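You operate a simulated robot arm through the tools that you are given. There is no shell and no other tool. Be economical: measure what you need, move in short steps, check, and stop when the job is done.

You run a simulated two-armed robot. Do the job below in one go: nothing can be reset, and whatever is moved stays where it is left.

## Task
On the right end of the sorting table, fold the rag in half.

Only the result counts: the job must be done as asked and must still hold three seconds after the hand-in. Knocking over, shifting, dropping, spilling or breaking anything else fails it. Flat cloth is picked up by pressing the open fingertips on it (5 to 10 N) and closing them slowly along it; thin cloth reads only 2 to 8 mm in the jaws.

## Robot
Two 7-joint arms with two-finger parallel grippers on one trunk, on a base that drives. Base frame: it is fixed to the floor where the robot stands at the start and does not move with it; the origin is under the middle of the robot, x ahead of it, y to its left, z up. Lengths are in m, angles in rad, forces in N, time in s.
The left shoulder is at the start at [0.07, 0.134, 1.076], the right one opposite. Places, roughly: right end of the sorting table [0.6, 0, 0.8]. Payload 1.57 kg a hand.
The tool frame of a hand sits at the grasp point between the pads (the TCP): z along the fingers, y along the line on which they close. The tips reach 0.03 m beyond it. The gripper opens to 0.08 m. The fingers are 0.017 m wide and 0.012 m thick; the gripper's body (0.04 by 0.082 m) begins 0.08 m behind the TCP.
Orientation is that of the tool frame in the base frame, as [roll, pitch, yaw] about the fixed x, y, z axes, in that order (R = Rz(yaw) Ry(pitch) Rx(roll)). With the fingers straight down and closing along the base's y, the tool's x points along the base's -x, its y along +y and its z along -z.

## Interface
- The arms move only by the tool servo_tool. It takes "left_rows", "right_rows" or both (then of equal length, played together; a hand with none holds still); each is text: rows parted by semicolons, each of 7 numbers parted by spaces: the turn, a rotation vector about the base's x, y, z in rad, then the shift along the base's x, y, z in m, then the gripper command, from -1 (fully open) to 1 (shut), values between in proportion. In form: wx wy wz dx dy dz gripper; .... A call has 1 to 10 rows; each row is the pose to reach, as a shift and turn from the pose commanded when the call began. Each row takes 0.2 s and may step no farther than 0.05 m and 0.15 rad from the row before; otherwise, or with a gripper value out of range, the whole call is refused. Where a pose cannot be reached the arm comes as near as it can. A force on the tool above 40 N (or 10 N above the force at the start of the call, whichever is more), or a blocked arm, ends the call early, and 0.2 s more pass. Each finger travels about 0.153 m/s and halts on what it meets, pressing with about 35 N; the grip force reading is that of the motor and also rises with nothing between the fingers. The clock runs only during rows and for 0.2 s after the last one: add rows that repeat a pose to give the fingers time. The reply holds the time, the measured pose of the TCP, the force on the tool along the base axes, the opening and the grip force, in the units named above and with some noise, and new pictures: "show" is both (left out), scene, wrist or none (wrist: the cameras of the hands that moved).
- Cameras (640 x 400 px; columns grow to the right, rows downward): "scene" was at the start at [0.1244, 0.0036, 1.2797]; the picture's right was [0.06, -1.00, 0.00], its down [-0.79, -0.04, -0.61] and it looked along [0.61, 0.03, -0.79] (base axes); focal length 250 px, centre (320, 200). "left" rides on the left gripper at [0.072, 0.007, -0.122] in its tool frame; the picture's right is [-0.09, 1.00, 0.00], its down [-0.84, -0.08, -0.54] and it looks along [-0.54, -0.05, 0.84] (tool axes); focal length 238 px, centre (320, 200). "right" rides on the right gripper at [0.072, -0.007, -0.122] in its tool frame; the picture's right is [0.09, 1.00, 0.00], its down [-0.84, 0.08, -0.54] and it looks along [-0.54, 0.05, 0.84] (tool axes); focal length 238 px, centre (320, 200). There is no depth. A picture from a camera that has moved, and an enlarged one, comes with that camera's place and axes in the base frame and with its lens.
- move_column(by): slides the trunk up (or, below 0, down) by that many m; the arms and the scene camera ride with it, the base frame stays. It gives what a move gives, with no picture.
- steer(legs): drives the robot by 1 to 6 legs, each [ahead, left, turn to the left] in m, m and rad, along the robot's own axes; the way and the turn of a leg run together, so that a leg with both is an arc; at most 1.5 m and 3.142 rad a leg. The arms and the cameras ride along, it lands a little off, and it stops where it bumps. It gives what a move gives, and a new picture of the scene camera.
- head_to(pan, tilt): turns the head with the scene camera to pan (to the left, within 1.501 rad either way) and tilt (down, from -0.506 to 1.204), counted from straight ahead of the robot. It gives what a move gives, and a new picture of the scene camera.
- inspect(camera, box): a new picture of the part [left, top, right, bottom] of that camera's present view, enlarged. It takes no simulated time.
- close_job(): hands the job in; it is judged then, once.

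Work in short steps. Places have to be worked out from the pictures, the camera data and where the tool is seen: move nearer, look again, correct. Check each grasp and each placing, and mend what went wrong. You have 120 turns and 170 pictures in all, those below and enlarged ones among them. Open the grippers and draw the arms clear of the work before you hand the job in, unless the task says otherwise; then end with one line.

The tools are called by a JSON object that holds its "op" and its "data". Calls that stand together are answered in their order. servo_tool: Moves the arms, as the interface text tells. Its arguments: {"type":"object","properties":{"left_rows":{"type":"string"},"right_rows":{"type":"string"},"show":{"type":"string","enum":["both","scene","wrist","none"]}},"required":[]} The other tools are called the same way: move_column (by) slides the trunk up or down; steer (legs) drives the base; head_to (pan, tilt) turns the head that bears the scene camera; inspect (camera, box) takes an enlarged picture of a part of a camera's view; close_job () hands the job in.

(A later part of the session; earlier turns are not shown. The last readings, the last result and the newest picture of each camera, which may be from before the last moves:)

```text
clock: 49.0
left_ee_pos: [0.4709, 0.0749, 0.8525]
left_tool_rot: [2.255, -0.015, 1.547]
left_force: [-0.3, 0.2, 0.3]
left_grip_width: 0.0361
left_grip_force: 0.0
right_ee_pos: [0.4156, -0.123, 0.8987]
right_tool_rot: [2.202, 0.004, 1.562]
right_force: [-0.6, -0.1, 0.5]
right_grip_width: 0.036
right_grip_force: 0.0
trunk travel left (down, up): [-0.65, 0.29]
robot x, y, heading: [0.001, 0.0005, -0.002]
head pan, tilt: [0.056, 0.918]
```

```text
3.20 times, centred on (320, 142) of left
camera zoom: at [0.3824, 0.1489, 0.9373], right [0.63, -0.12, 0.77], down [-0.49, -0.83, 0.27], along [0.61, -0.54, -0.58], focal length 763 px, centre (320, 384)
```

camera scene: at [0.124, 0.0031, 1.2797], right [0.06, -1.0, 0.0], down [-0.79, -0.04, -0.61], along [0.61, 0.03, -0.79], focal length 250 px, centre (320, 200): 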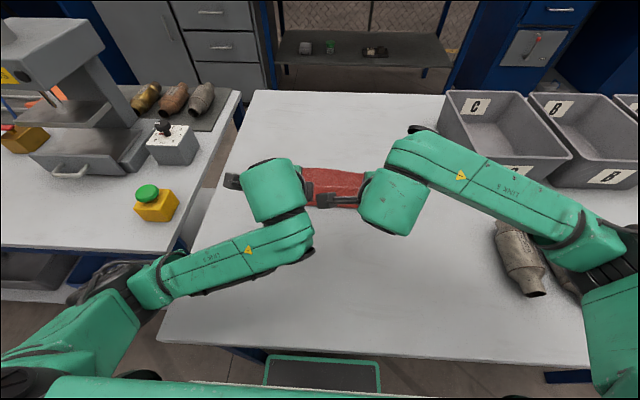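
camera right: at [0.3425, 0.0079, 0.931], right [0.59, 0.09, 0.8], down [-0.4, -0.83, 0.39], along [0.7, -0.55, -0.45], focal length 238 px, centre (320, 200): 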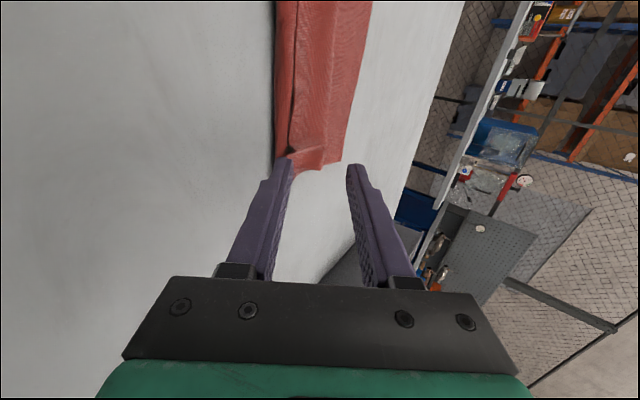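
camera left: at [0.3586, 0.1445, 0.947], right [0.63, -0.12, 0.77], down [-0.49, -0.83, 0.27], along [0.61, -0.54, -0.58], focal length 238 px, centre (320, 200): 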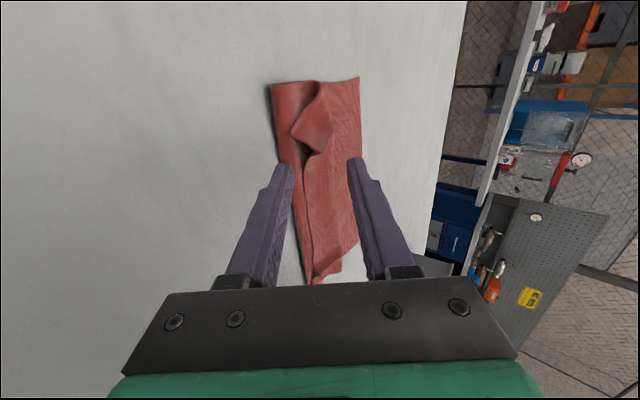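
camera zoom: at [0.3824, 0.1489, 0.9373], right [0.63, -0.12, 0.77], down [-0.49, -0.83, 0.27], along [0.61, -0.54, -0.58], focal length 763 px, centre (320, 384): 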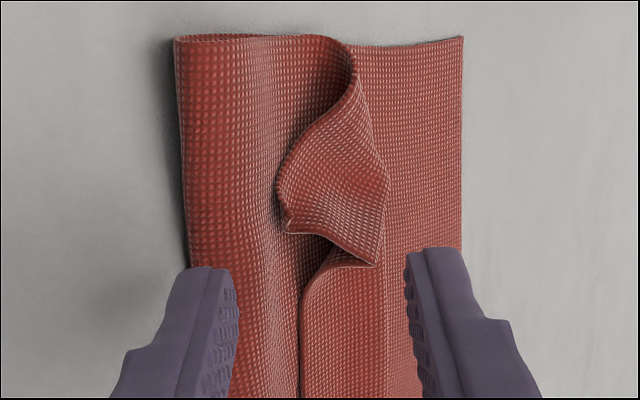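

Clear view: the gap under the flap is just inside (y smaller) of its corner. I go forward at y≈0.067 and slightly lower.

{"op": "servo_tool", "data": {"left_rows": "0 0 0 0.008 -0.008 -0.002 0.1; 0 0 0 0.016 -0.008 -0.002 0.1; 0 0 0 0.024 -0.008 -0.003 0.1; 0 0 0 0.03 -0.008 -0.003 0.1; 0 0 0 0.03 -0.008 -0.003 0.1", "show": "none"}}

{"op": "inspect", "data": {"camera": "left", "box": [220, 80, 420, 205]}}

```text
clock: 50.2
left_ee_pos: [0.5005, 0.0676, 0.8498]
left_tool_rot: [2.255, -0.016, 1.547]
left_force: [0.2, -0.3, -0.3]
left_grip_width: 0.0361
left_grip_force: 0.1
right_ee_pos: [0.417, -0.1231, 0.9]
right_tool_rot: [2.202, 0.006, 1.564]
right_force: [-0.2, 0.9, -0.4]
right_grip_width: 0.0362
right_grip_force: 0.1
trunk travel left (down, up): [-0.65, 0.29]
robot x, y, heading: [-0.0, -0.0012, -0.002]
head pan, tilt: [0.056, 0.918]
```

```text
3.20 times, centred on (320, 142) of left
camera zoom: at [0.4119, 0.1403, 0.9344], right [0.63, -0.12, 0.77], down [-0.49, -0.83, 0.27], along [0.61, -0.54, -0.58], focal length 763 px, centre (320, 384)
```

zoom: 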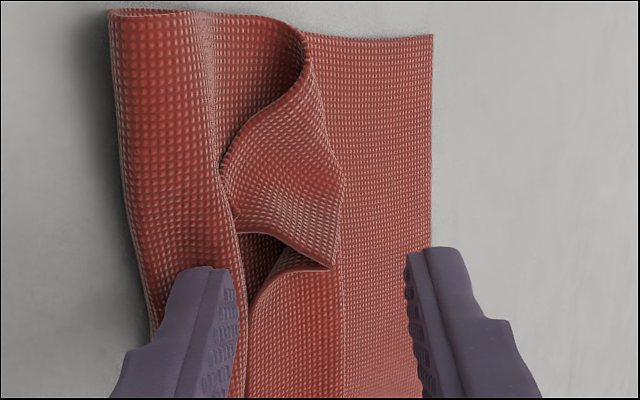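

The finger is ploughing the roll up into a wall. I back off slightly, rise over the wall, and re-enter further forward in the gap.

{"op": "servo_tool", "data": {"left_rows": "0 0 0 -0.01 0 0.002 0.1; 0 0 0 -0.01 0 0.014 0.1; 0 0 0 0.0 0 0.014 0.1; 0 0 0 0.0 0 0.008 0.1; 0 0 0 0.0 0 0.008 0.1", "show": "none"}}

{"op": "inspect", "data": {"camera": "left", "box": [220, 80, 420, 205]}}

```text
clock: 51.4
left_ee_pos: [0.5008, 0.0658, 0.8591]
left_tool_rot: [2.256, -0.017, 1.548]
left_force: [-0.4, -0.3, -0.4]
left_grip_width: 0.0361
left_grip_force: 0.0
right_ee_pos: [0.4152, -0.1244, 0.9005]
right_tool_rot: [2.206, 0.005, 1.561]
right_force: [1.3, 0.1, -0.2]
right_grip_width: 0.036
right_grip_force: 0.0
trunk travel left (down, up): [-0.65, 0.29]
robot x, y, heading: [-0.0015, 0.0026, 0.001]
head pan, tilt: [0.056, 0.918]
```

```text
3.20 times, centred on (320, 142) of left
camera zoom: at [0.412, 0.1402, 0.942], right [0.63, -0.12, 0.77], down [-0.49, -0.83, 0.27], along [0.61, -0.54, -0.58], focal length 763 px, centre (320, 384)
```

zoom: 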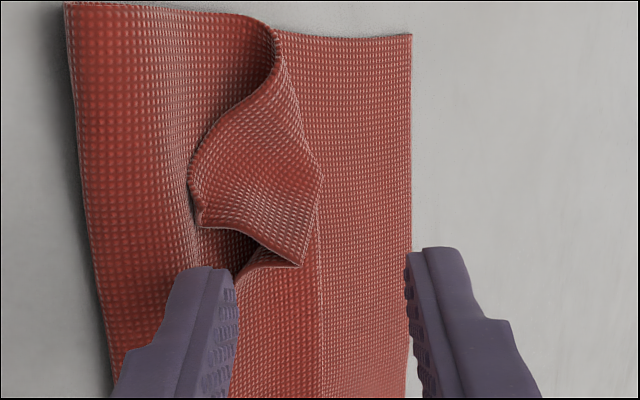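

The lower fingertip is now at the mouth of the gap, so I advance into it along the finger direction.

{"op": "servo_tool", "data": {"left_rows": "0 0 0 0.004 0 -0.001 0.1; 0 0 0 0.009 0 -0.003 0.1; 0 0 0 0.013 0 -0.005 0.1; 0 0 0 0.013 0 -0.005 0.1", "show": "none"}}

{"op": "inspect", "data": {"camera": "left", "box": [220, 80, 420, 205]}}

```text
clock: 52.4
left_ee_pos: [0.5149, 0.067, 0.852]
left_tool_rot: [2.256, -0.016, 1.548]
left_force: [0.9, -0.1, -0.2]
left_grip_width: 0.0362
left_grip_force: 0.0
right_ee_pos: [0.4153, -0.124, 0.9002]
right_tool_rot: [2.203, 0.006, 1.561]
right_force: [-0.5, -0.2, 0.7]
right_grip_width: 0.0358
right_grip_force: 0.0
trunk travel left (down, up): [-0.65, 0.29]
robot x, y, heading: [-0.0019, 0.0024, 0.002]
head pan, tilt: [0.056, 0.918]
```

```text
3.20 times, centred on (320, 142) of left
camera zoom: at [0.4258, 0.1398, 0.937], right [0.63, -0.12, 0.77], down [-0.49, -0.83, 0.27], along [0.61, -0.54, -0.58], focal length 763 px, centre (320, 384)
```

zoom: 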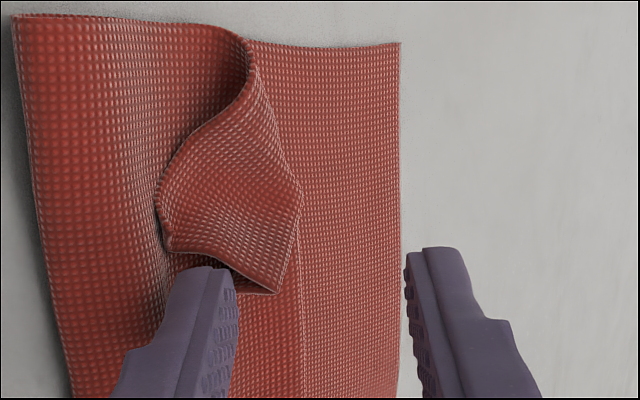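

The tip is meeting the arch of the flap; I advance another 10 mm and check whether it disappears under it.

{"op": "servo_tool", "data": {"left_rows": "0 0 0 0.004 0.001 -0.002 0.1; 0 0 0 0.008 0.002 -0.005 0.1; 0 0 0 0.008 0.002 -0.005 0.1", "show": "none"}}

{"op": "inspect", "data": {"camera": "left", "box": [220, 80, 420, 205]}}

```text
clock: 53.2
left_ee_pos: [0.5224, 0.0701, 0.8484]
left_tool_rot: [2.253, -0.016, 1.547]
left_force: [-0.5, -0.6, -0.2]
left_grip_width: 0.0359
left_grip_force: 0.0
right_ee_pos: [0.4158, -0.1229, 0.9006]
right_tool_rot: [2.201, 0.005, 1.563]
right_force: [0.0, -0.4, 1.2]
right_grip_width: 0.0359
right_grip_force: 0.1
trunk travel left (down, up): [-0.65, 0.29]
robot x, y, heading: [0.001, 0.0002, 0.003]
head pan, tilt: [0.056, 0.918]
```

```text
3.20 times, centred on (320, 142) of left
camera zoom: at [0.4332, 0.1428, 0.932], right [0.63, -0.12, 0.77], down [-0.49, -0.83, 0.27], along [0.61, -0.54, -0.58], focal length 763 px, centre (320, 384)
```

zoom: 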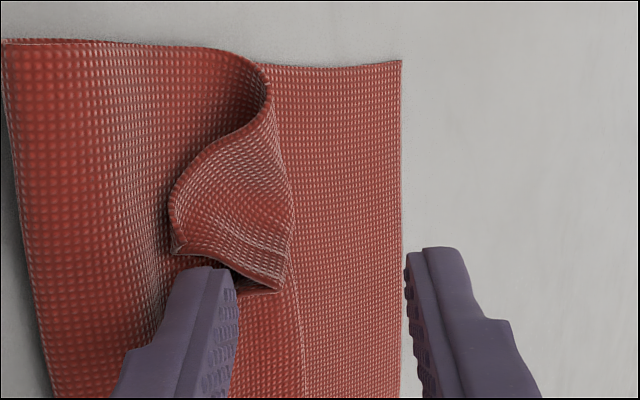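

Wedging under the flap just pushes it. A better idea is that pressing on the top strip and dragging it forward should roll the crest forward and unroll the strip. I withdraw the left hand and turn both hands vertical again, fingers closed.

{"op": "servo_tool", "data": {"left_rows": "0 0 0 -0.01 0 0.012 0.1; 0 0 0 -0.03 0 0.035 0.3; 0 0.15 0 -0.04 0 0.05 0.6; 0 0.3 0 -0.04 0 0.06 1; 0 0.45 0 -0.04 0 0.06 1; 0 0.6 0 -0.04 0 0.06 1; 0 0.75 0 -0.04 0 0.06 1; 0 0.886 0 -0.04 0 0.06 1; 0 0.886 0 -0.04 0 0.06 1", "right_rows": "0 0 0 0 0 0 0.1; 0 0 0 0 0 0.01 0.3; 0 0.15 0 0 0 0.02 0.6; 0 0.3 0 0 0 0.02 1; 0 0.45 0 0 0 0.02 1; 0 0.6 0 0 0 0.02 1; 0 0.75 0 0 0 0.02 1; 0 0.85 0 0 0 0.02 1; 0 0.938 0 0 0 0.02 1"}}

{"op": "inspect", "data": {"camera": "scene", "box": [265, 140, 385, 220]}}

```text
clock: 55.2
left_ee_pos: [0.4815, 0.0688, 0.9079]
left_tool_rot: [3.141, 0.007, 1.544]
left_force: [0.0, 0.2, 0.4]
left_grip_width: 0.0001
left_grip_force: 21.5
right_ee_pos: [0.4162, -0.1245, 0.9224]
right_tool_rot: [-3.14, 0.01, 1.57]
right_force: [-0.4, 0.1, -0.9]
right_grip_width: 0.0001
right_grip_force: 21.3
trunk travel left (down, up): [-0.65, 0.29]
robot x, y, heading: [0.0013, -0.0053, -0.003]
head pan, tilt: [0.056, 0.918]
camera scene: at [0.1246, 0.0037, 1.2797], right [0.06, -1.0, 0.0], down [-0.79, -0.04, -0.61], along [0.61, 0.03, -0.79], focal length 250 px, centre (320, 200)
camera right: at [0.4105, -0.0506, 1.0412], right [1.0, 0.09, 0.0], down [0.08, -0.83, 0.55], along [0.05, -0.55, -0.83], focal length 238 px, centre (320, 200)
camera left: at [0.4908, 0.143, 1.0302], right [0.99, -0.12, 0.0], down [-0.1, -0.83, 0.55], along [-0.06, -0.54, -0.84], focal length 238 px, centre (320, 200)
```

scene: 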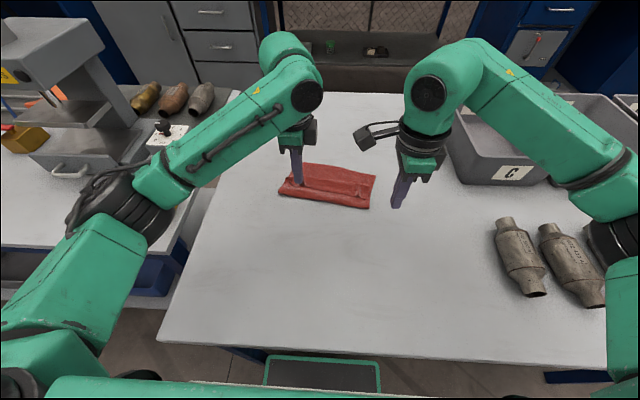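
right: 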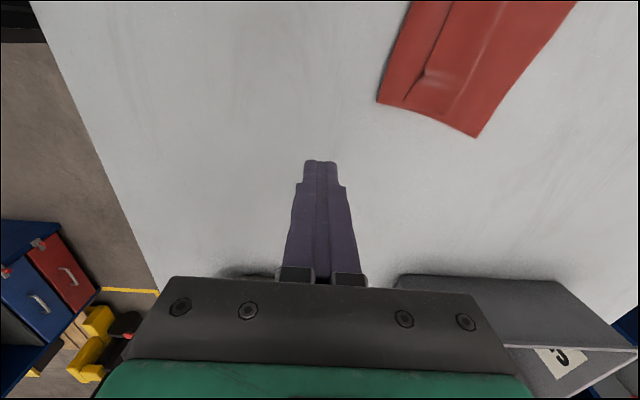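
left: 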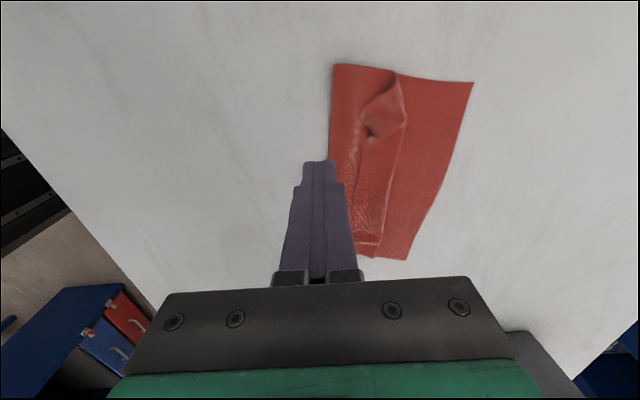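

```text
5.00 times, centred on (325, 180) of scene
camera zoom: at [0.1246, 0.0037, 1.2797], right [0.06, -1.0, 0.0], down [-0.79, -0.04, -0.61], along [0.61, 0.03, -0.79], focal length 1247 px, centre (295, 300)
```

zoom: 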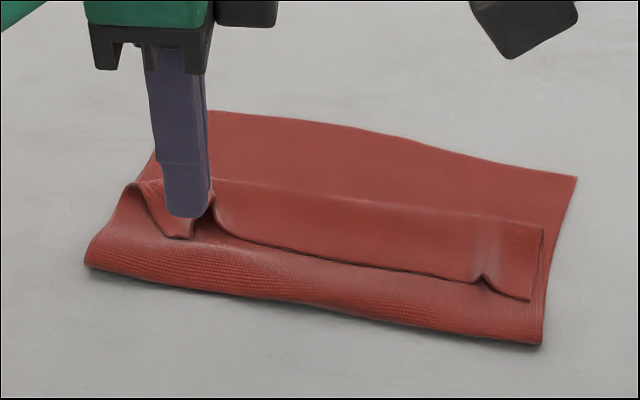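

The rag is slightly skewed but intact. The strip's middle at y≈0.04 is around x≈0.52. I bring the closed left fingers above it and lower.

{"op": "servo_tool", "data": {"left_rows": "0 0 0 0.02 -0.012 -0.015 1; 0 0 0 0.04 -0.026 -0.03 1; 0 0 0 0.04 -0.026 -0.048 1; 0 0 0 0.04 -0.026 -0.058 1; 0 0 0 0.04 -0.026 -0.062 1; 0 0 0 0.04 -0.026 -0.062 1", "show": "none"}}

{"op": "inspect", "data": {"camera": "left", "box": [240, 60, 480, 210]}}

```text
clock: 56.6
left_ee_pos: [0.5225, 0.0452, 0.8432]
left_tool_rot: [-3.142, 0.008, 1.544]
left_force: [0.5, -0.5, -0.6]
left_grip_width: 0.0001
left_grip_force: 21.0
right_ee_pos: [0.4178, -0.1236, 0.9202]
right_tool_rot: [3.142, 0.01, 1.57]
right_force: [0.6, 0.8, 0.9]
right_grip_width: 0.0002
right_grip_force: 21.7
trunk travel left (down, up): [-0.65, 0.29]
robot x, y, heading: [-0.0005, 0.002, 0.001]
head pan, tilt: [0.056, 0.918]
```

```text
2.67 times, centred on (360, 135) of left
camera zoom: at [0.531, 0.1174, 0.9674], right [0.99, -0.12, 0.0], down [-0.1, -0.83, 0.55], along [-0.06, -0.54, -0.84], focal length 636 px, centre (213, 373)
```

zoom: 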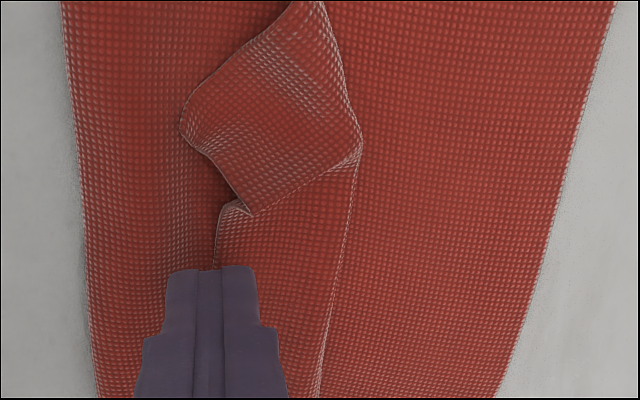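

From above, the fingertips straddle the strip's edge. I shift 18 mm forward onto the strip and press down.

{"op": "servo_tool", "data": {"left_rows": "0 0 0 0 0 0.012 1; 0 0 0 0.017 0 0.012 1; 0 0 0 0.017 0 0.004 1; 0 0 0 0.017 0 -0.003 1; 0 0 0 0.017 0 -0.006 1; 0 0 0 0.017 0 -0.006 1", "show": "none"}}

{"op": "inspect", "data": {"camera": "left", "box": [240, 60, 480, 210]}}

```text
clock: 58.0
left_ee_pos: [0.5383, 0.0438, 0.839]
left_tool_rot: [-3.141, 0.006, 1.544]
left_force: [-0.2, -0.3, -0.4]
left_grip_width: 0.0001
left_grip_force: 21.4
right_ee_pos: [0.4179, -0.1237, 0.9201]
right_tool_rot: [-3.141, 0.012, 1.569]
right_force: [-0.4, -0.5, 0.0]
right_grip_width: 0.0002
right_grip_force: 21.2
trunk travel left (down, up): [-0.65, 0.29]
robot x, y, heading: [0.0014, 0.0025, -0.003]
head pan, tilt: [0.056, 0.918]
```

```text
2.67 times, centred on (360, 135) of left
camera zoom: at [0.5472, 0.1176, 0.9617], right [0.99, -0.12, 0.0], down [-0.1, -0.83, 0.55], along [-0.06, -0.54, -0.84], focal length 636 px, centre (213, 373)
```

zoom: 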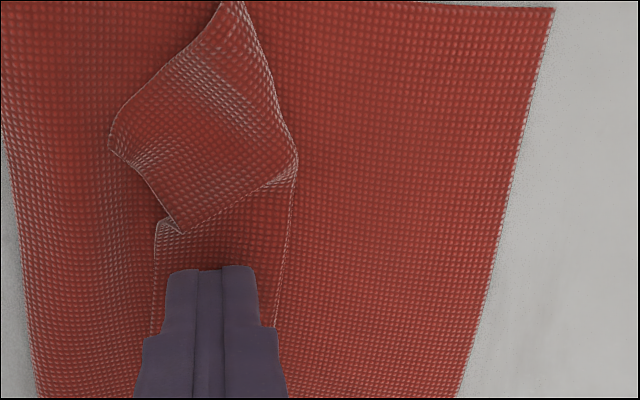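

The fingers are centred on the strip with no force yet, so I press further.

{"op": "servo_tool", "data": {"left_rows": "0 0 0 0 0 -0.002 1; 0 0 0 0 0 -0.004 1; 0 0 0 0 0 -0.004 1", "show": "none"}}

```text
clock: 58.8
left_ee_pos: [0.5392, 0.0442, 0.835]
left_tool_rot: [3.141, 0.007, 1.545]
left_force: [0.6, 0.2, -0.1]
left_grip_width: 0.0
left_grip_force: 21.2
right_ee_pos: [0.417, -0.1233, 0.921]
right_tool_rot: [-3.14, 0.011, 1.569]
right_force: [0.1, -0.5, 0.4]
right_grip_width: 0.0002
right_grip_force: 21.2
trunk travel left (down, up): [-0.65, 0.29]
robot x, y, heading: [0.0004, -0.0015, 0.003]
head pan, tilt: [0.056, 0.918]
```

{"op": "servo_tool", "data": {"left_rows": "0 0 0 0 0 -0.0015 1; 0 0 0 0 0 -0.0015 1; 0 0 0 0 0 -0.0015 1", "show": "none"}}

```text
clock: 59.6
left_ee_pos: [0.5394, 0.044, 0.8337]
left_tool_rot: [3.14, 0.007, 1.546]
left_force: [0.0, 0.2, 1.1]
left_grip_width: 0.0
left_grip_force: 21.0
right_ee_pos: [0.4164, -0.1241, 0.9207]
right_tool_rot: [-3.141, 0.012, 1.569]
right_force: [-0.5, -0.2, 0.5]
right_grip_width: 0.0002
right_grip_force: 20.9
trunk travel left (down, up): [-0.65, 0.29]
robot x, y, heading: [0.0, -0.0052, 0.002]
head pan, tilt: [0.056, 0.918]
```

Light contact is starting at 1 N. I press 0.7 mm more and drag forward 3 cm in small steps.

{"op": "servo_tool", "data": {"left_rows": "0 0 0 0 0 -0.0007 1; 0 0 0 0.006 0 -0.0008 1; 0 0 0 0.012 0 -0.0009 1; 0 0 0 0.018 0 -0.001 1; 0 0 0 0.024 0 -0.001 1; 0 0 0 0.03 0 -0.001 1", "show": "none"}}

{"op": "inspect", "data": {"camera": "left", "box": [200, 40, 480, 215]}}

```text
clock: 61.0
left_ee_pos: [0.57, 0.0436, 0.8333]
left_tool_rot: [3.139, 0.005, 1.546]
left_force: [-0.5, -0.2, 0.6]
left_grip_width: 0.0
left_grip_force: 21.2
right_ee_pos: [0.4166, -0.1228, 0.9205]
right_tool_rot: [-3.141, 0.011, 1.571]
right_force: [-0.3, -0.4, 0.1]
right_grip_width: 0.0001
right_grip_force: 21.1
trunk travel left (down, up): [-0.65, 0.29]
robot x, y, heading: [0.0009, -0.0001, -0.004]
head pan, tilt: [0.056, 0.918]
```

```text
2.29 times, centred on (340, 128) of left
camera zoom: at [0.5786, 0.1164, 0.9559], right [0.99, -0.12, 0.0], down [-0.1, -0.83, 0.55], along [-0.06, -0.54, -0.84], focal length 545 px, centre (274, 366)
```

zoom: 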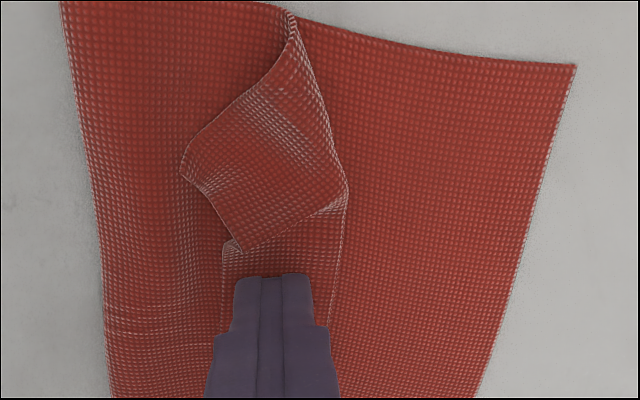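

The whole rag slid with the finger since table friction is low. So I first drag it back 5 cm into easier reach with the same contact. Then I'll pin the bend with the right hand while rolling with the left.

{"op": "servo_tool", "data": {"left_rows": "0 0 0 -0.008 0 0 1; 0 0 0 -0.016 0 0 1; 0 0 0 -0.024 0 0 1; 0 0 0 -0.032 0 0 1; 0 0 0 -0.04 0 0 1; 0 0 0 -0.048 0 0 1; 0 0 0 -0.055 0 0 1", "show": "none"}}

{"op": "inspect", "data": {"camera": "left", "box": [200, 40, 480, 215]}}

{"op": "inspect", "data": {"camera": "scene", "box": [265, 140, 385, 220]}}

```text
clock: 62.6
left_ee_pos: [0.5134, 0.0436, 0.8342]
left_tool_rot: [3.137, 0.008, 1.545]
left_force: [1.2, -0.2, 2.2]
left_grip_width: 0.0001
left_grip_force: 21.1
right_ee_pos: [0.4152, -0.1225, 0.9207]
right_tool_rot: [-3.14, 0.011, 1.568]
right_force: [-1.0, 0.6, 0.5]
right_grip_width: 0.0
right_grip_force: 20.9
trunk travel left (down, up): [-0.65, 0.29]
robot x, y, heading: [-0.001, 0.0009, 0.001]
head pan, tilt: [0.056, 0.918]
```

```text
2.29 times, centred on (340, 128) of left
camera zoom: at [0.5221, 0.117, 0.9558], right [0.99, -0.12, 0.0], down [-0.1, -0.83, 0.55], along [-0.06, -0.54, -0.84], focal length 545 px, centre (274, 366)
```

zoom: 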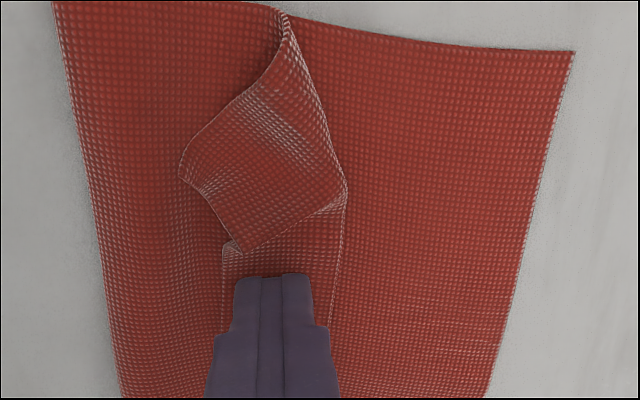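

```text
5.00 times, centred on (325, 180) of scene
camera zoom: at [0.1239, 0.0036, 1.2797], right [0.06, -1.0, 0.0], down [-0.79, -0.04, -0.61], along [0.61, 0.03, -0.79], focal length 1247 px, centre (295, 300)
```

zoom: 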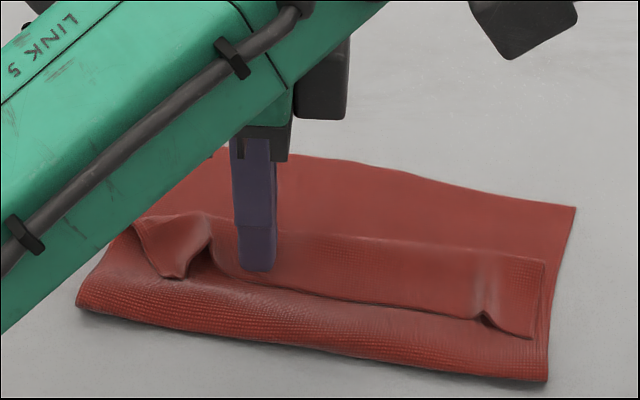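

The rag slid back rigidly: bend at x≈0.465, crest at 0.535, far edge at about 0.585. I keep the left in light contact and bring the right hand, tilted forward and closed, above the bend area at y≈−0.03 to pin it.

{"op": "servo_tool", "data": {"right_rows": "0 -0.15 0 0.005 0.01 0 1; 0 -0.3 0 0.01 0.025 0 1; 0 -0.45 0 0.015 0.04 -0.005 1; 0 -0.6 0 0.02 0.055 -0.01 1; 0 -0.75 0 0.028 0.07 -0.02 1; 0 -0.9 0 0.036 0.085 -0.035 1; 0 -0.9 0 0.042 0.092 -0.055 1; 0 -0.9 0 0.045 0.092 -0.07 1; 0 -0.9 0 0.045 0.092 -0.07 1", "show": "none"}}

{"op": "inspect", "data": {"camera": "right", "box": [160, 0, 480, 200]}}

{"op": "inspect", "data": {"camera": "scene", "box": [160, 60, 480, 260]}}

```text
clock: 64.6
left_ee_pos: [0.5137, 0.0443, 0.8328]
left_tool_rot: [3.14, 0.007, 1.544]
left_force: [-0.3, 0.3, 2.0]
left_grip_width: 0.0
left_grip_force: 20.9
right_ee_pos: [0.4602, -0.0314, 0.8498]
right_tool_rot: [2.241, 0.004, 1.562]
right_force: [0.2, 0.1, 0.8]
right_grip_width: 0.0002
right_grip_force: 21.3
trunk travel left (down, up): [-0.65, 0.29]
robot x, y, heading: [0.0012, -0.0018, -0.003]
head pan, tilt: [0.056, 0.918]
```

```text
2.00 times, centred on (320, 100) of right
camera zoom: at [0.362, 0.0416, 0.9195], right [0.62, 0.09, 0.78], down [-0.38, -0.83, 0.4], along [0.69, -0.55, -0.48], focal length 477 px, centre (320, 400)
```

zoom: 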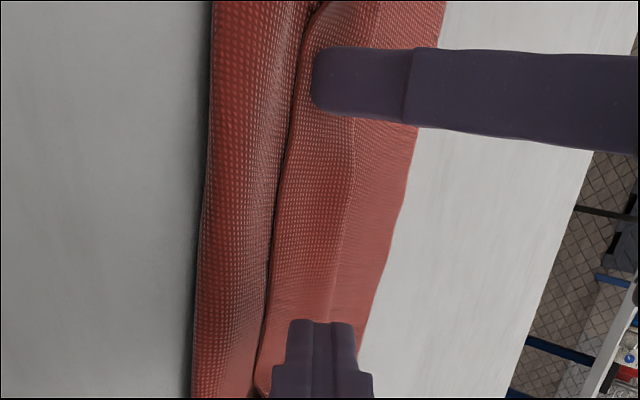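

```text
2.00 times, centred on (320, 160) of scene
camera zoom: at [0.124, 0.0037, 1.2797], right [0.06, -1.0, 0.0], down [-0.79, -0.04, -0.61], along [0.61, 0.03, -0.79], focal length 499 px, centre (320, 280)
```

zoom: 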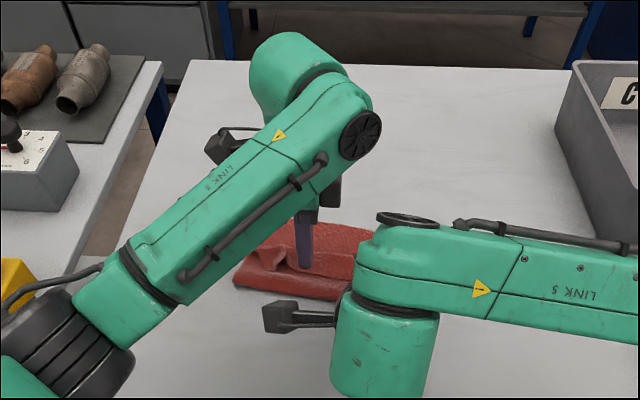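

The right tip should pin the middle layer between the bend (x≈0.458) and the strip edge (≈0.48). I shift back 11 mm and lower to contact.

{"op": "servo_tool", "data": {"right_rows": "0 0 0 -0.011 0 -0.006 1; 0 0 0 -0.011 0 -0.012 1; 0 0 0 -0.011 0 -0.018 1; 0 0 0 -0.011 0 -0.02 1; 0 0 0 -0.011 0 -0.02 1", "show": "none"}}

{"op": "inspect", "data": {"camera": "right", "box": [160, 0, 480, 200]}}

```text
clock: 65.8
left_ee_pos: [0.5135, 0.043, 0.8335]
left_tool_rot: [3.14, 0.006, 1.543]
left_force: [-0.3, 0.2, 1.7]
left_grip_width: 0.0001
left_grip_force: 21.5
right_ee_pos: [0.4493, -0.0314, 0.8309]
right_tool_rot: [2.242, 0.005, 1.561]
right_force: [-0.8, -0.9, 0.3]
right_grip_width: 0.0
right_grip_force: 21.2
trunk travel left (down, up): [-0.65, 0.29]
robot x, y, heading: [-0.0006, 0.001, -0.0]
head pan, tilt: [0.056, 0.918]
```

```text
2.00 times, centred on (320, 100) of right
camera zoom: at [0.3507, 0.0416, 0.9003], right [0.62, 0.09, 0.78], down [-0.38, -0.83, 0.4], along [0.68, -0.55, -0.48], focal length 477 px, centre (320, 400)
```

zoom: 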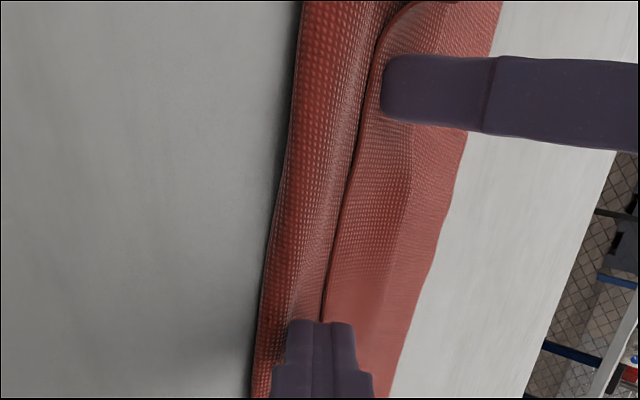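

The tip is on the roll just behind the strip edge, so I press further to about 10 N.

{"op": "servo_tool", "data": {"right_rows": "0 0 0 0 0 -0.002 1; 0 0 0 0 0 -0.003 1; 0 0 0 0 0 -0.003 1", "show": "none"}}

```text
clock: 66.6
left_ee_pos: [0.5131, 0.044, 0.8334]
left_tool_rot: [3.14, 0.006, 1.544]
left_force: [-0.6, -0.2, 1.8]
left_grip_width: 0.0005
left_grip_force: 21.1
right_ee_pos: [0.4491, -0.0313, 0.8282]
right_tool_rot: [2.238, 0.006, 1.561]
right_force: [-1.1, 1.1, 5.4]
right_grip_width: 0.0001
right_grip_force: 21.3
trunk travel left (down, up): [-0.65, 0.29]
robot x, y, heading: [-0.0012, -0.0024, 0.002]
head pan, tilt: [0.056, 0.918]
```

Right pins with 5.4 N; I add 0.4 mm, then drag the left forward 3 cm with light pressure.

{"op": "servo_tool", "data": {"left_rows": "0 0 0 0 0 0 1; 0 0 0 0.006 0 0 1; 0 0 0 0.012 0 0 1; 0 0 0 0.018 0 0 1; 0 0 0 0.024 0 0 1; 0 0 0 0.03 0 0 1", "right_rows": "0 0 0 0 0 -0.0005 1; 0 0 0 0 0 -0.0005 1; 0 0 0 0 0 -0.0005 1; 0 0 0 0 0 -0.0005 1; 0 0 0 0 0 -0.0005 1; 0 0 0 0 0 -0.0005 1", "show": "none"}}

{"op": "inspect", "data": {"camera": "right", "box": [160, 0, 480, 200]}}

{"op": "inspect", "data": {"camera": "left", "box": [200, 40, 480, 215]}}

```text
clock: 68.0
left_ee_pos: [0.5433, 0.0446, 0.8336]
left_tool_rot: [3.14, 0.007, 1.542]
left_force: [-0.3, 0.8, 0.3]
left_grip_width: 0.0001
left_grip_force: 21.3
right_ee_pos: [0.4493, -0.0315, 0.8277]
right_tool_rot: [2.239, 0.004, 1.56]
right_force: [1.4, 0.1, 10.8]
right_grip_width: 0.0001
right_grip_force: 21.7
trunk travel left (down, up): [-0.65, 0.29]
robot x, y, heading: [-0.0019, 0.0005, -0.002]
head pan, tilt: [0.056, 0.918]
```

```text
2.00 times, centred on (320, 100) of right
camera zoom: at [0.3502, 0.0411, 0.8975], right [0.62, 0.09, 0.78], down [-0.39, -0.83, 0.4], along [0.69, -0.55, -0.48], focal length 477 px, centre (320, 400)
```

zoom: 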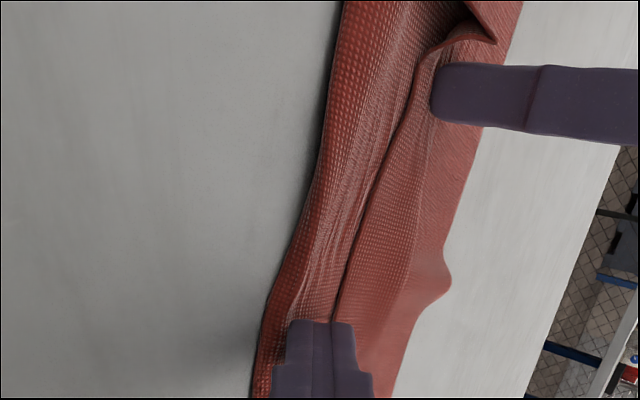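

```text
2.29 times, centred on (340, 128) of left
camera zoom: at [0.5512, 0.117, 0.9561], right [0.99, -0.12, 0.0], down [-0.1, -0.83, 0.55], along [-0.06, -0.54, -0.84], focal length 545 px, centre (274, 366)
```

zoom: 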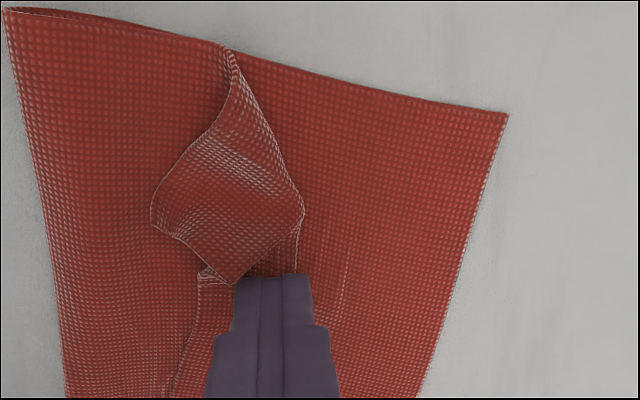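

The strip shears rather than rolls, so I drop that approach. I'll slide the rag nearer, where my wrists can tilt back, then pinch the strip with tilted hands and rotate it over. First I lift the right clear and slide the rag 8 cm towards me with the left.

{"op": "servo_tool", "data": {"right_rows": "0 0 0 0 0 0.01 1; 0 0 0 -0.01 -0.01 0.03 1; 0 0.15 0 -0.01 -0.04 0.05 1; 0 0.3 0 0 -0.07 0.07 1; 0 0.45 0 0 -0.1 0.09 1; 0 0.6 0 0 -0.13 0.09 1; 0 0.75 0 0 -0.15 0.09 1; 0 0.9 0 0 -0.15 0.09 1", "show": "none"}}

{"op": "servo_tool", "data": {"left_rows": "0 0 0 -0.008 0 -0.0003 1; 0 0 0 -0.016 0 -0.0003 1; 0 0 0 -0.026 0 -0.0003 1; 0 0 0 -0.036 0 -0.0003 1; 0 0 0 -0.046 0 -0.0003 1; 0 0 0 -0.056 0 -0.0003 1; 0 0 0 -0.066 0 -0.0003 1; 0 0 0 -0.076 0 -0.0003 1; 0 0 0 -0.086 0 -0.0003 1; 0 0 0 -0.086 0 0.02 1", "show": "scene"}}

{"op": "inspect", "data": {"camera": "left", "box": [160, 0, 560, 250]}}

```text
clock: 69.8
left_ee_pos: [0.5435, 0.0442, 0.8318]
left_tool_rot: [3.14, 0.006, 1.545]
left_force: [-1.4, -0.3, 2.3]
left_grip_width: 0.0
left_grip_force: 21.5
right_ee_pos: [0.4497, -0.1817, 0.9187]
right_tool_rot: [-3.139, 0.011, 1.569]
right_force: [-0.1, 0.0, 0.3]
right_grip_width: 0.0
right_grip_force: 21.5
trunk travel left (down, up): [-0.65, 0.29]
robot x, y, heading: [0.0012, 0.0028, 0.004]
head pan, tilt: [0.056, 0.918]
```

```text
clock: 72.0
left_ee_pos: [0.4588, 0.0457, 0.8521]
left_tool_rot: [-3.141, 0.007, 1.544]
left_force: [0.4, 0.7, -0.6]
left_grip_width: 0.0004
left_grip_force: 20.8
right_ee_pos: [0.4489, -0.1811, 0.9196]
right_tool_rot: [3.141, 0.009, 1.57]
right_force: [0.3, 1.3, 0.1]
right_grip_width: 0.0
right_grip_force: 21.3
trunk travel left (down, up): [-0.65, 0.29]
robot x, y, heading: [-0.0005, -0.0016, -0.0]
head pan, tilt: [0.056, 0.918]
camera scene: at [0.1244, 0.0035, 1.2796], right [0.06, -1.0, 0.0], down [-0.79, -0.04, -0.61], along [0.61, 0.03, -0.79], focal length 250 px, centre (320, 200)
```

scene: 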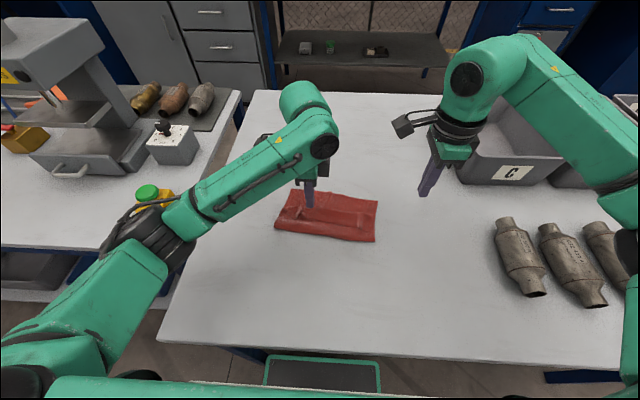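

```text
1.60 times, centred on (360, 125) of left
camera zoom: at [0.4668, 0.1177, 0.9755], right [0.99, -0.12, 0.0], down [-0.1, -0.83, 0.55], along [-0.06, -0.54, -0.84], focal length 381 px, centre (256, 320)
```

zoom: 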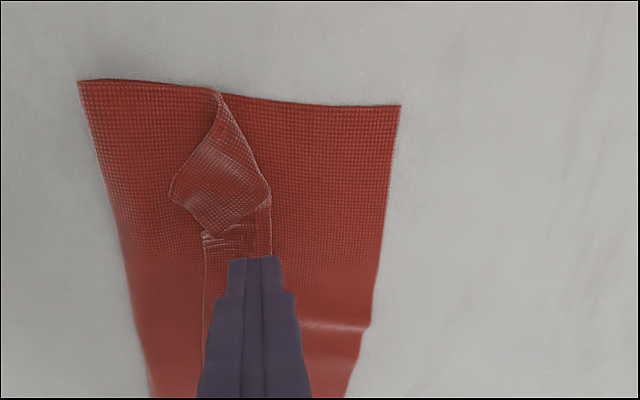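

The rag now lies around x 0.40–0.52 and slides easily. I raise both hands and yaw them back to the normal side-closing orientation.

{"op": "servo_tool", "data": {"left_rows": "0 0 0.15 0 0.02 0.03 1; 0 0 0.3 0 0.04 0.06 1; 0 0 0.45 0 0.06 0.08 0.5; 0 0 0.6 0 0.07 0.08 0; 0 0 0.75 0 0.08 0.08 0; 0 0 0.9 0 0.08 0.08 0; 0 0 1.05 0 0.08 0.08 0; 0 0 1.2 0 0.08 0.08 0; 0 0 1.35 0 0.08 0.08 0; 0 0 1.5 0 0.08 0.08 0", "right_rows": "0 0 0.15 0 0 0 1; 0 0 0.3 0 0 0 1; 0 0 0.45 0 0 0 0.5; 0 0 0.6 0 0 0 0; 0 0 0.75 0 0 0 0; 0 0 0.9 0 0 0 0; 0 0 1.05 0 0 0 0; 0 0 1.2 0 0 0 0; 0 0 1.35 0 0 0 0; 0 0 1.5 0 0 0 0", "show": "none"}}

{"op": "inspect", "data": {"camera": "scene", "box": [260, 170, 392, 258]}}

```text
clock: 74.2
left_ee_pos: [0.4586, 0.1236, 0.9333]
left_tool_rot: [3.14, 0.006, 3.047]
left_force: [-0.3, 0.1, 0.2]
left_grip_width: 0.0401
left_grip_force: 0.1
right_ee_pos: [0.4504, -0.1813, 0.9174]
right_tool_rot: [-3.141, 0.01, 3.071]
right_force: [-0.3, 0.2, -0.6]
right_grip_width: 0.0401
right_grip_force: 0.0
trunk travel left (down, up): [-0.65, 0.29]
robot x, y, heading: [-0.0012, -0.0005, -0.003]
head pan, tilt: [0.056, 0.918]
```

```text
4.55 times, centred on (326, 214) of scene
camera zoom: at [0.1244, 0.0036, 1.2797], right [0.06, -1.0, 0.0], down [-0.79, -0.04, -0.61], along [0.61, 0.03, -0.79], focal length 1134 px, centre (293, 136)
```

zoom: 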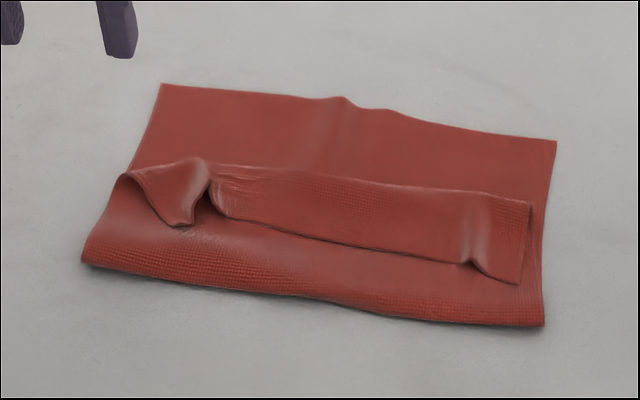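

The strip's two raised ridges are at about (0.435, 0.063) left and (0.428, −0.068) right. I bring both hands over them tilted forward 0.6 rad.

{"op": "servo_tool", "data": {"left_rows": "0 0 0.09 -0.01 -0.01 0 0.1; 0 -0.12 0.09 -0.02 -0.02 -0.01 0.1; 0 -0.24 0.09 -0.03 -0.035 -0.02 0.1; 0 -0.36 0.09 -0.04 -0.05 -0.03 0.1; 0 -0.48 0.09 -0.05 -0.06 -0.04 0.1; 0 -0.6 0.09 -0.053 -0.06 -0.05 0.1; 0 -0.6 0.09 -0.053 -0.06 -0.05 0.1", "right_rows": "0 0 0.07 -0.01 0.02 0 0.1; 0 -0.12 0.07 -0.02 0.04 -0.01 0.1; 0 -0.24 0.07 -0.03 0.06 -0.015 0.1; 0 -0.36 0.07 -0.04 0.08 -0.02 0.1; 0 -0.48 0.07 -0.045 0.1 -0.03 0.1; 0 -0.6 0.07 -0.05 0.113 -0.037 0.1; 0 -0.6 0.07 -0.05 0.113 -0.037 0.1"}}

```text
clock: 75.8
left_ee_pos: [0.4061, 0.0634, 0.8814]
left_tool_rot: [3.105, 0.606, 3.126]
left_force: [-0.2, -0.4, -0.4]
left_grip_width: 0.0362
left_grip_force: 0.0
right_ee_pos: [0.3994, -0.0694, 0.8786]
right_tool_rot: [3.115, 0.611, 3.133]
right_force: [-0.2, 0.5, -0.1]
right_grip_width: 0.0361
right_grip_force: 0.0
trunk travel left (down, up): [-0.65, 0.29]
robot x, y, heading: [-0.0015, -0.0024, 0.004]
head pan, tilt: [0.056, 0.918]
camera scene: at [0.1248, 0.0031, 1.2796], right [0.05, -1.0, 0.0], down [-0.79, -0.04, -0.61], along [0.61, 0.03, -0.79], focal length 250 px, centre (320, 200)
camera right: at [0.2704, -0.0781, 0.9368], right [-0.08, 1.0, -0.03], down [0.37, 0.06, 0.93], along [0.92, 0.06, -0.38], focal length 238 px, centre (320, 200)
camera left: at [0.2764, 0.0679, 0.9438], right [0.07, 0.99, 0.08], down [0.38, -0.1, 0.92], along [0.92, -0.03, -0.38], focal length 238 px, centre (320, 200)
```

scene: 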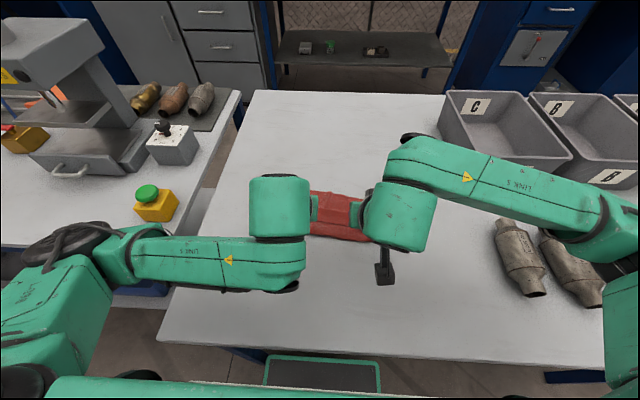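
right: 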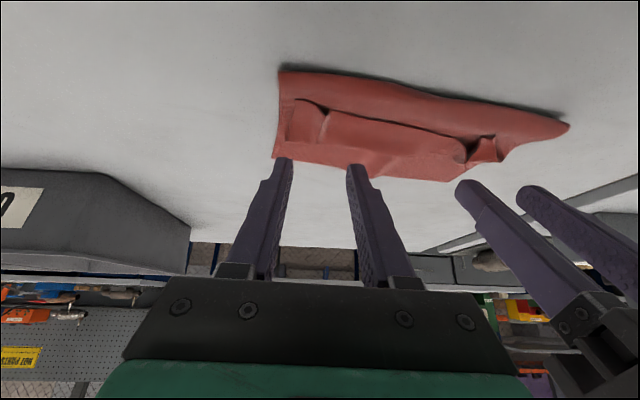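
left: 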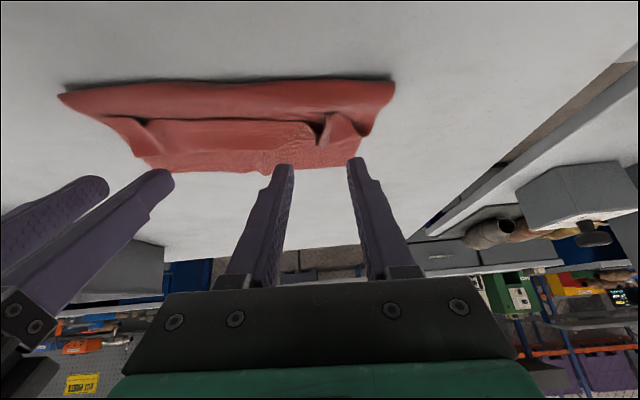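

Both ridges are centred between the open fingers. I lower to just around them (tips z≈0.812) and look.

{"op": "servo_tool", "data": {"left_rows": "0 0 0 0.004 0.006 -0.015 0.1; 0 0 0 0.008 0.006 -0.03 0.1; 0 0 0 0.013 0.006 -0.043 0.1; 0 0 0 0.013 0.006 -0.043 0.1", "right_rows": "0 0 0 0.003 0 -0.015 0.1; 0 0 0 0.005 0 -0.03 0.1; 0 0 0 0.01 0 -0.041 0.1; 0 0 0 0.01 0 -0.041 0.1", "show": "none"}}

{"op": "inspect", "data": {"camera": "left", "box": [220, 80, 420, 205]}}

{"op": "inspect", "data": {"camera": "right", "box": [220, 80, 420, 205]}}

```text
clock: 76.8
left_ee_pos: [0.419, 0.0691, 0.8401]
left_tool_rot: [3.104, 0.605, 3.126]
left_force: [-0.5, 0.9, 0.4]
left_grip_width: 0.0358
left_grip_force: 0.0
right_ee_pos: [0.4095, -0.0681, 0.838]
right_tool_rot: [3.114, 0.61, 3.134]
right_force: [0.2, -0.3, 0.1]
right_grip_width: 0.0363
right_grip_force: 0.1
trunk travel left (down, up): [-0.65, 0.29]
robot x, y, heading: [-0.0045, 0.0012, 0.004]
head pan, tilt: [0.056, 0.918]
```

```text
3.20 times, centred on (320, 142) of left
camera zoom: at [0.29, 0.074, 0.9006], right [0.07, 0.99, 0.08], down [0.38, -0.1, 0.92], along [0.92, -0.03, -0.38], focal length 763 px, centre (320, 384)
```

zoom: 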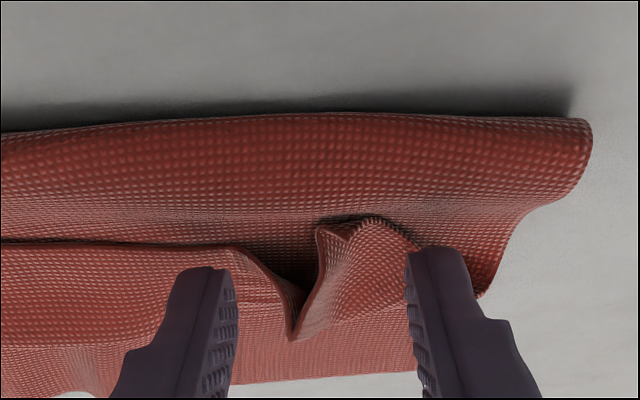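

```text
3.20 times, centred on (320, 142) of right
camera zoom: at [0.2806, -0.0774, 0.8972], right [-0.08, 1.0, -0.03], down [0.37, 0.06, 0.93], along [0.92, 0.06, -0.38], focal length 763 px, centre (320, 384)
```

zoom: 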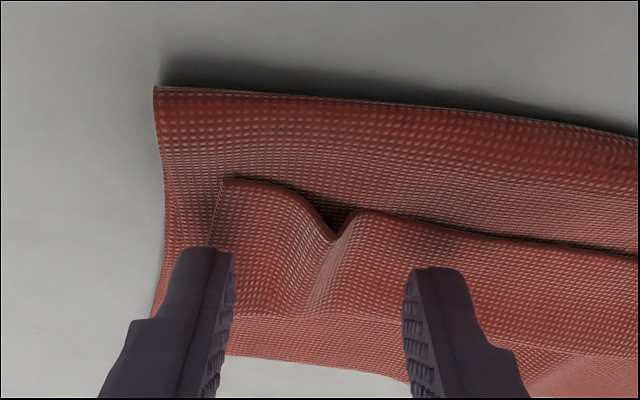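

The arched ridges are clearly visible between the fingers. I centre on the apexes, narrow the opening, and lower 5 mm.

{"op": "servo_tool", "data": {"left_rows": "0 0 0 0 -0.004 0 0.2; 0 0 0 0 -0.004 -0.002 0.3; 0 0 0 0 -0.004 -0.005 0.3; 0 0 0 0 -0.004 -0.005 0.3", "right_rows": "0 0 0 -0.002 0.003 0 0.2; 0 0 0 -0.002 0.003 -0.002 0.35; 0 0 0 -0.002 0.003 -0.005 0.35; 0 0 0 -0.002 0.003 -0.005 0.35", "show": "none"}}

{"op": "inspect", "data": {"camera": "left", "box": [220, 80, 420, 205]}}

{"op": "inspect", "data": {"camera": "right", "box": [220, 80, 420, 205]}}

```text
clock: 77.8
left_ee_pos: [0.417, 0.0654, 0.8347]
left_tool_rot: [3.108, 0.605, 3.126]
left_force: [-0.5, -0.2, -0.7]
left_grip_width: 0.0281
left_grip_force: 0.1
right_ee_pos: [0.4075, -0.0654, 0.8339]
right_tool_rot: [3.119, 0.611, 3.133]
right_force: [0.0, -0.2, 0.7]
right_grip_width: 0.0259
right_grip_force: 0.0
trunk travel left (down, up): [-0.65, 0.29]
robot x, y, heading: [0.0041, 0.0013, -0.002]
head pan, tilt: [0.056, 0.918]
```

```text
3.20 times, centred on (320, 142) of left
camera zoom: at [0.2902, 0.0703, 0.8954], right [0.07, 0.99, 0.08], down [0.38, -0.1, 0.92], along [0.92, -0.03, -0.38], focal length 763 px, centre (320, 384)
```

zoom: 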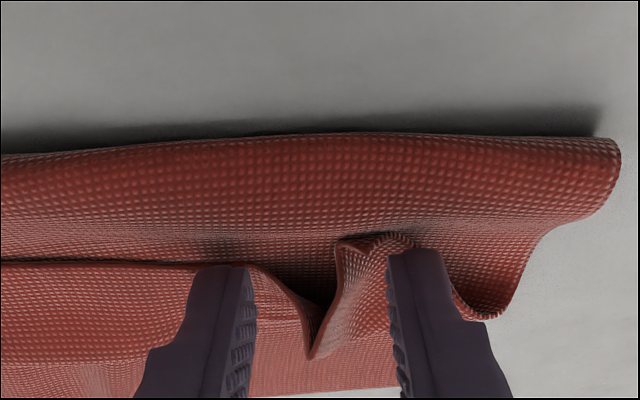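

```text
3.20 times, centred on (320, 142) of right
camera zoom: at [0.2794, -0.075, 0.8919], right [-0.08, 1.0, -0.03], down [0.37, 0.06, 0.93], along [0.92, 0.06, -0.38], focal length 763 px, centre (320, 384)
```

zoom: 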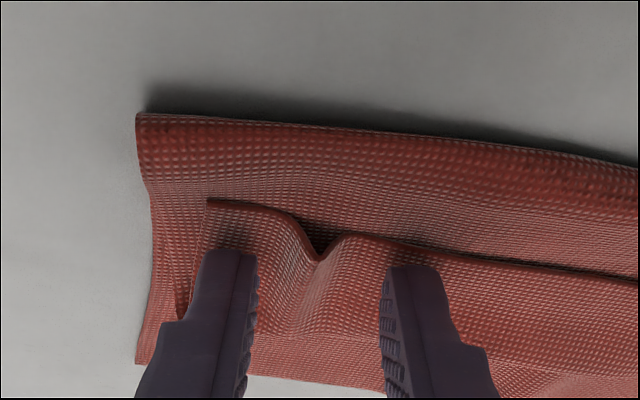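

The fingers flank both ridges perfectly. I close both slowly.

{"op": "servo_tool", "data": {"left_rows": "0 0 0 0 0 -0.002 0.3; 0 0 0 0 0 -0.002 0.42; 0 0 0 0 0 -0.002 0.54; 0 0 0 0 0 -0.002 0.66; 0 0 0 0 0 -0.002 0.78; 0 0 0 0 0 -0.002 0.9; 0 0 0 0 0 -0.002 1; 0 0 0 0 0 -0.002 1", "right_rows": "0 0 0 0 0 -0.003 0.35; 0 0 0 0 0 -0.003 0.42; 0 0 0 0 0 -0.003 0.54; 0 0 0 0 0 -0.003 0.66; 0 0 0 0 0 -0.003 0.78; 0 0 0 0 0 -0.003 0.9; 0 0 0 0 0 -0.003 1; 0 0 0 0 0 -0.003 1", "show": "none"}}

{"op": "inspect", "data": {"camera": "left", "box": [220, 80, 420, 205]}}

{"op": "inspect", "data": {"camera": "right", "box": [220, 80, 420, 205]}}

```text
clock: 79.6
left_ee_pos: [0.4177, 0.0649, 0.8331]
left_tool_rot: [3.106, 0.605, 3.127]
left_force: [-1.3, -1.4, 1.4]
left_grip_width: 0.0018
left_grip_force: 23.7
right_ee_pos: [0.4084, -0.0654, 0.8314]
right_tool_rot: [3.117, 0.609, 3.134]
right_force: [1.3, 0.8, 7.3]
right_grip_width: 0.0033
right_grip_force: 23.5
trunk travel left (down, up): [-0.65, 0.29]
robot x, y, heading: [0.0014, -0.0003, 0.004]
head pan, tilt: [0.056, 0.918]
```

```text
3.20 times, centred on (320, 142) of left
camera zoom: at [0.2896, 0.07, 0.8937], right [0.07, 0.99, 0.08], down [0.38, -0.1, 0.92], along [0.92, -0.03, -0.38], focal length 763 px, centre (320, 384)
```

zoom: 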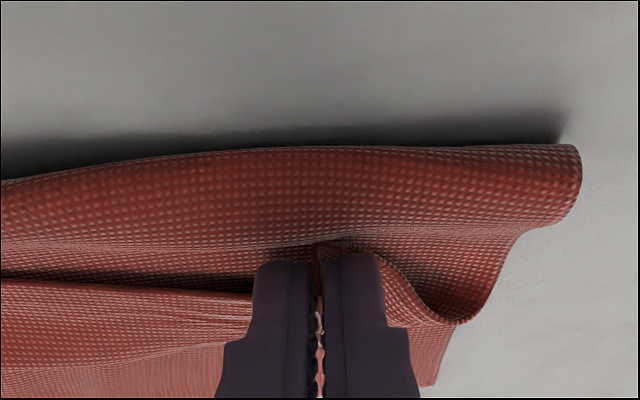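

```text
3.20 times, centred on (320, 142) of right
camera zoom: at [0.2789, -0.0749, 0.8897], right [-0.08, 1.0, -0.03], down [0.37, 0.06, 0.93], along [0.92, 0.06, -0.38], focal length 763 px, centre (320, 384)
```

zoom: 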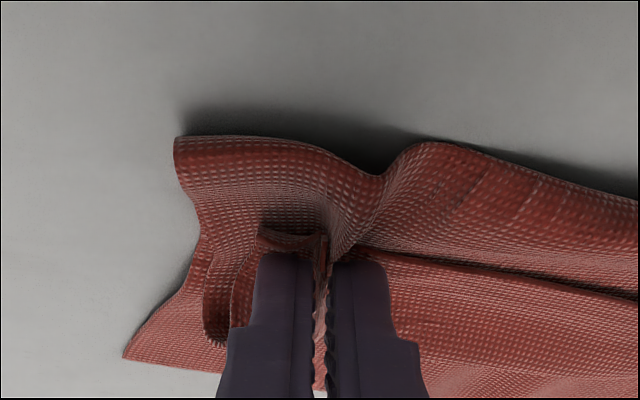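

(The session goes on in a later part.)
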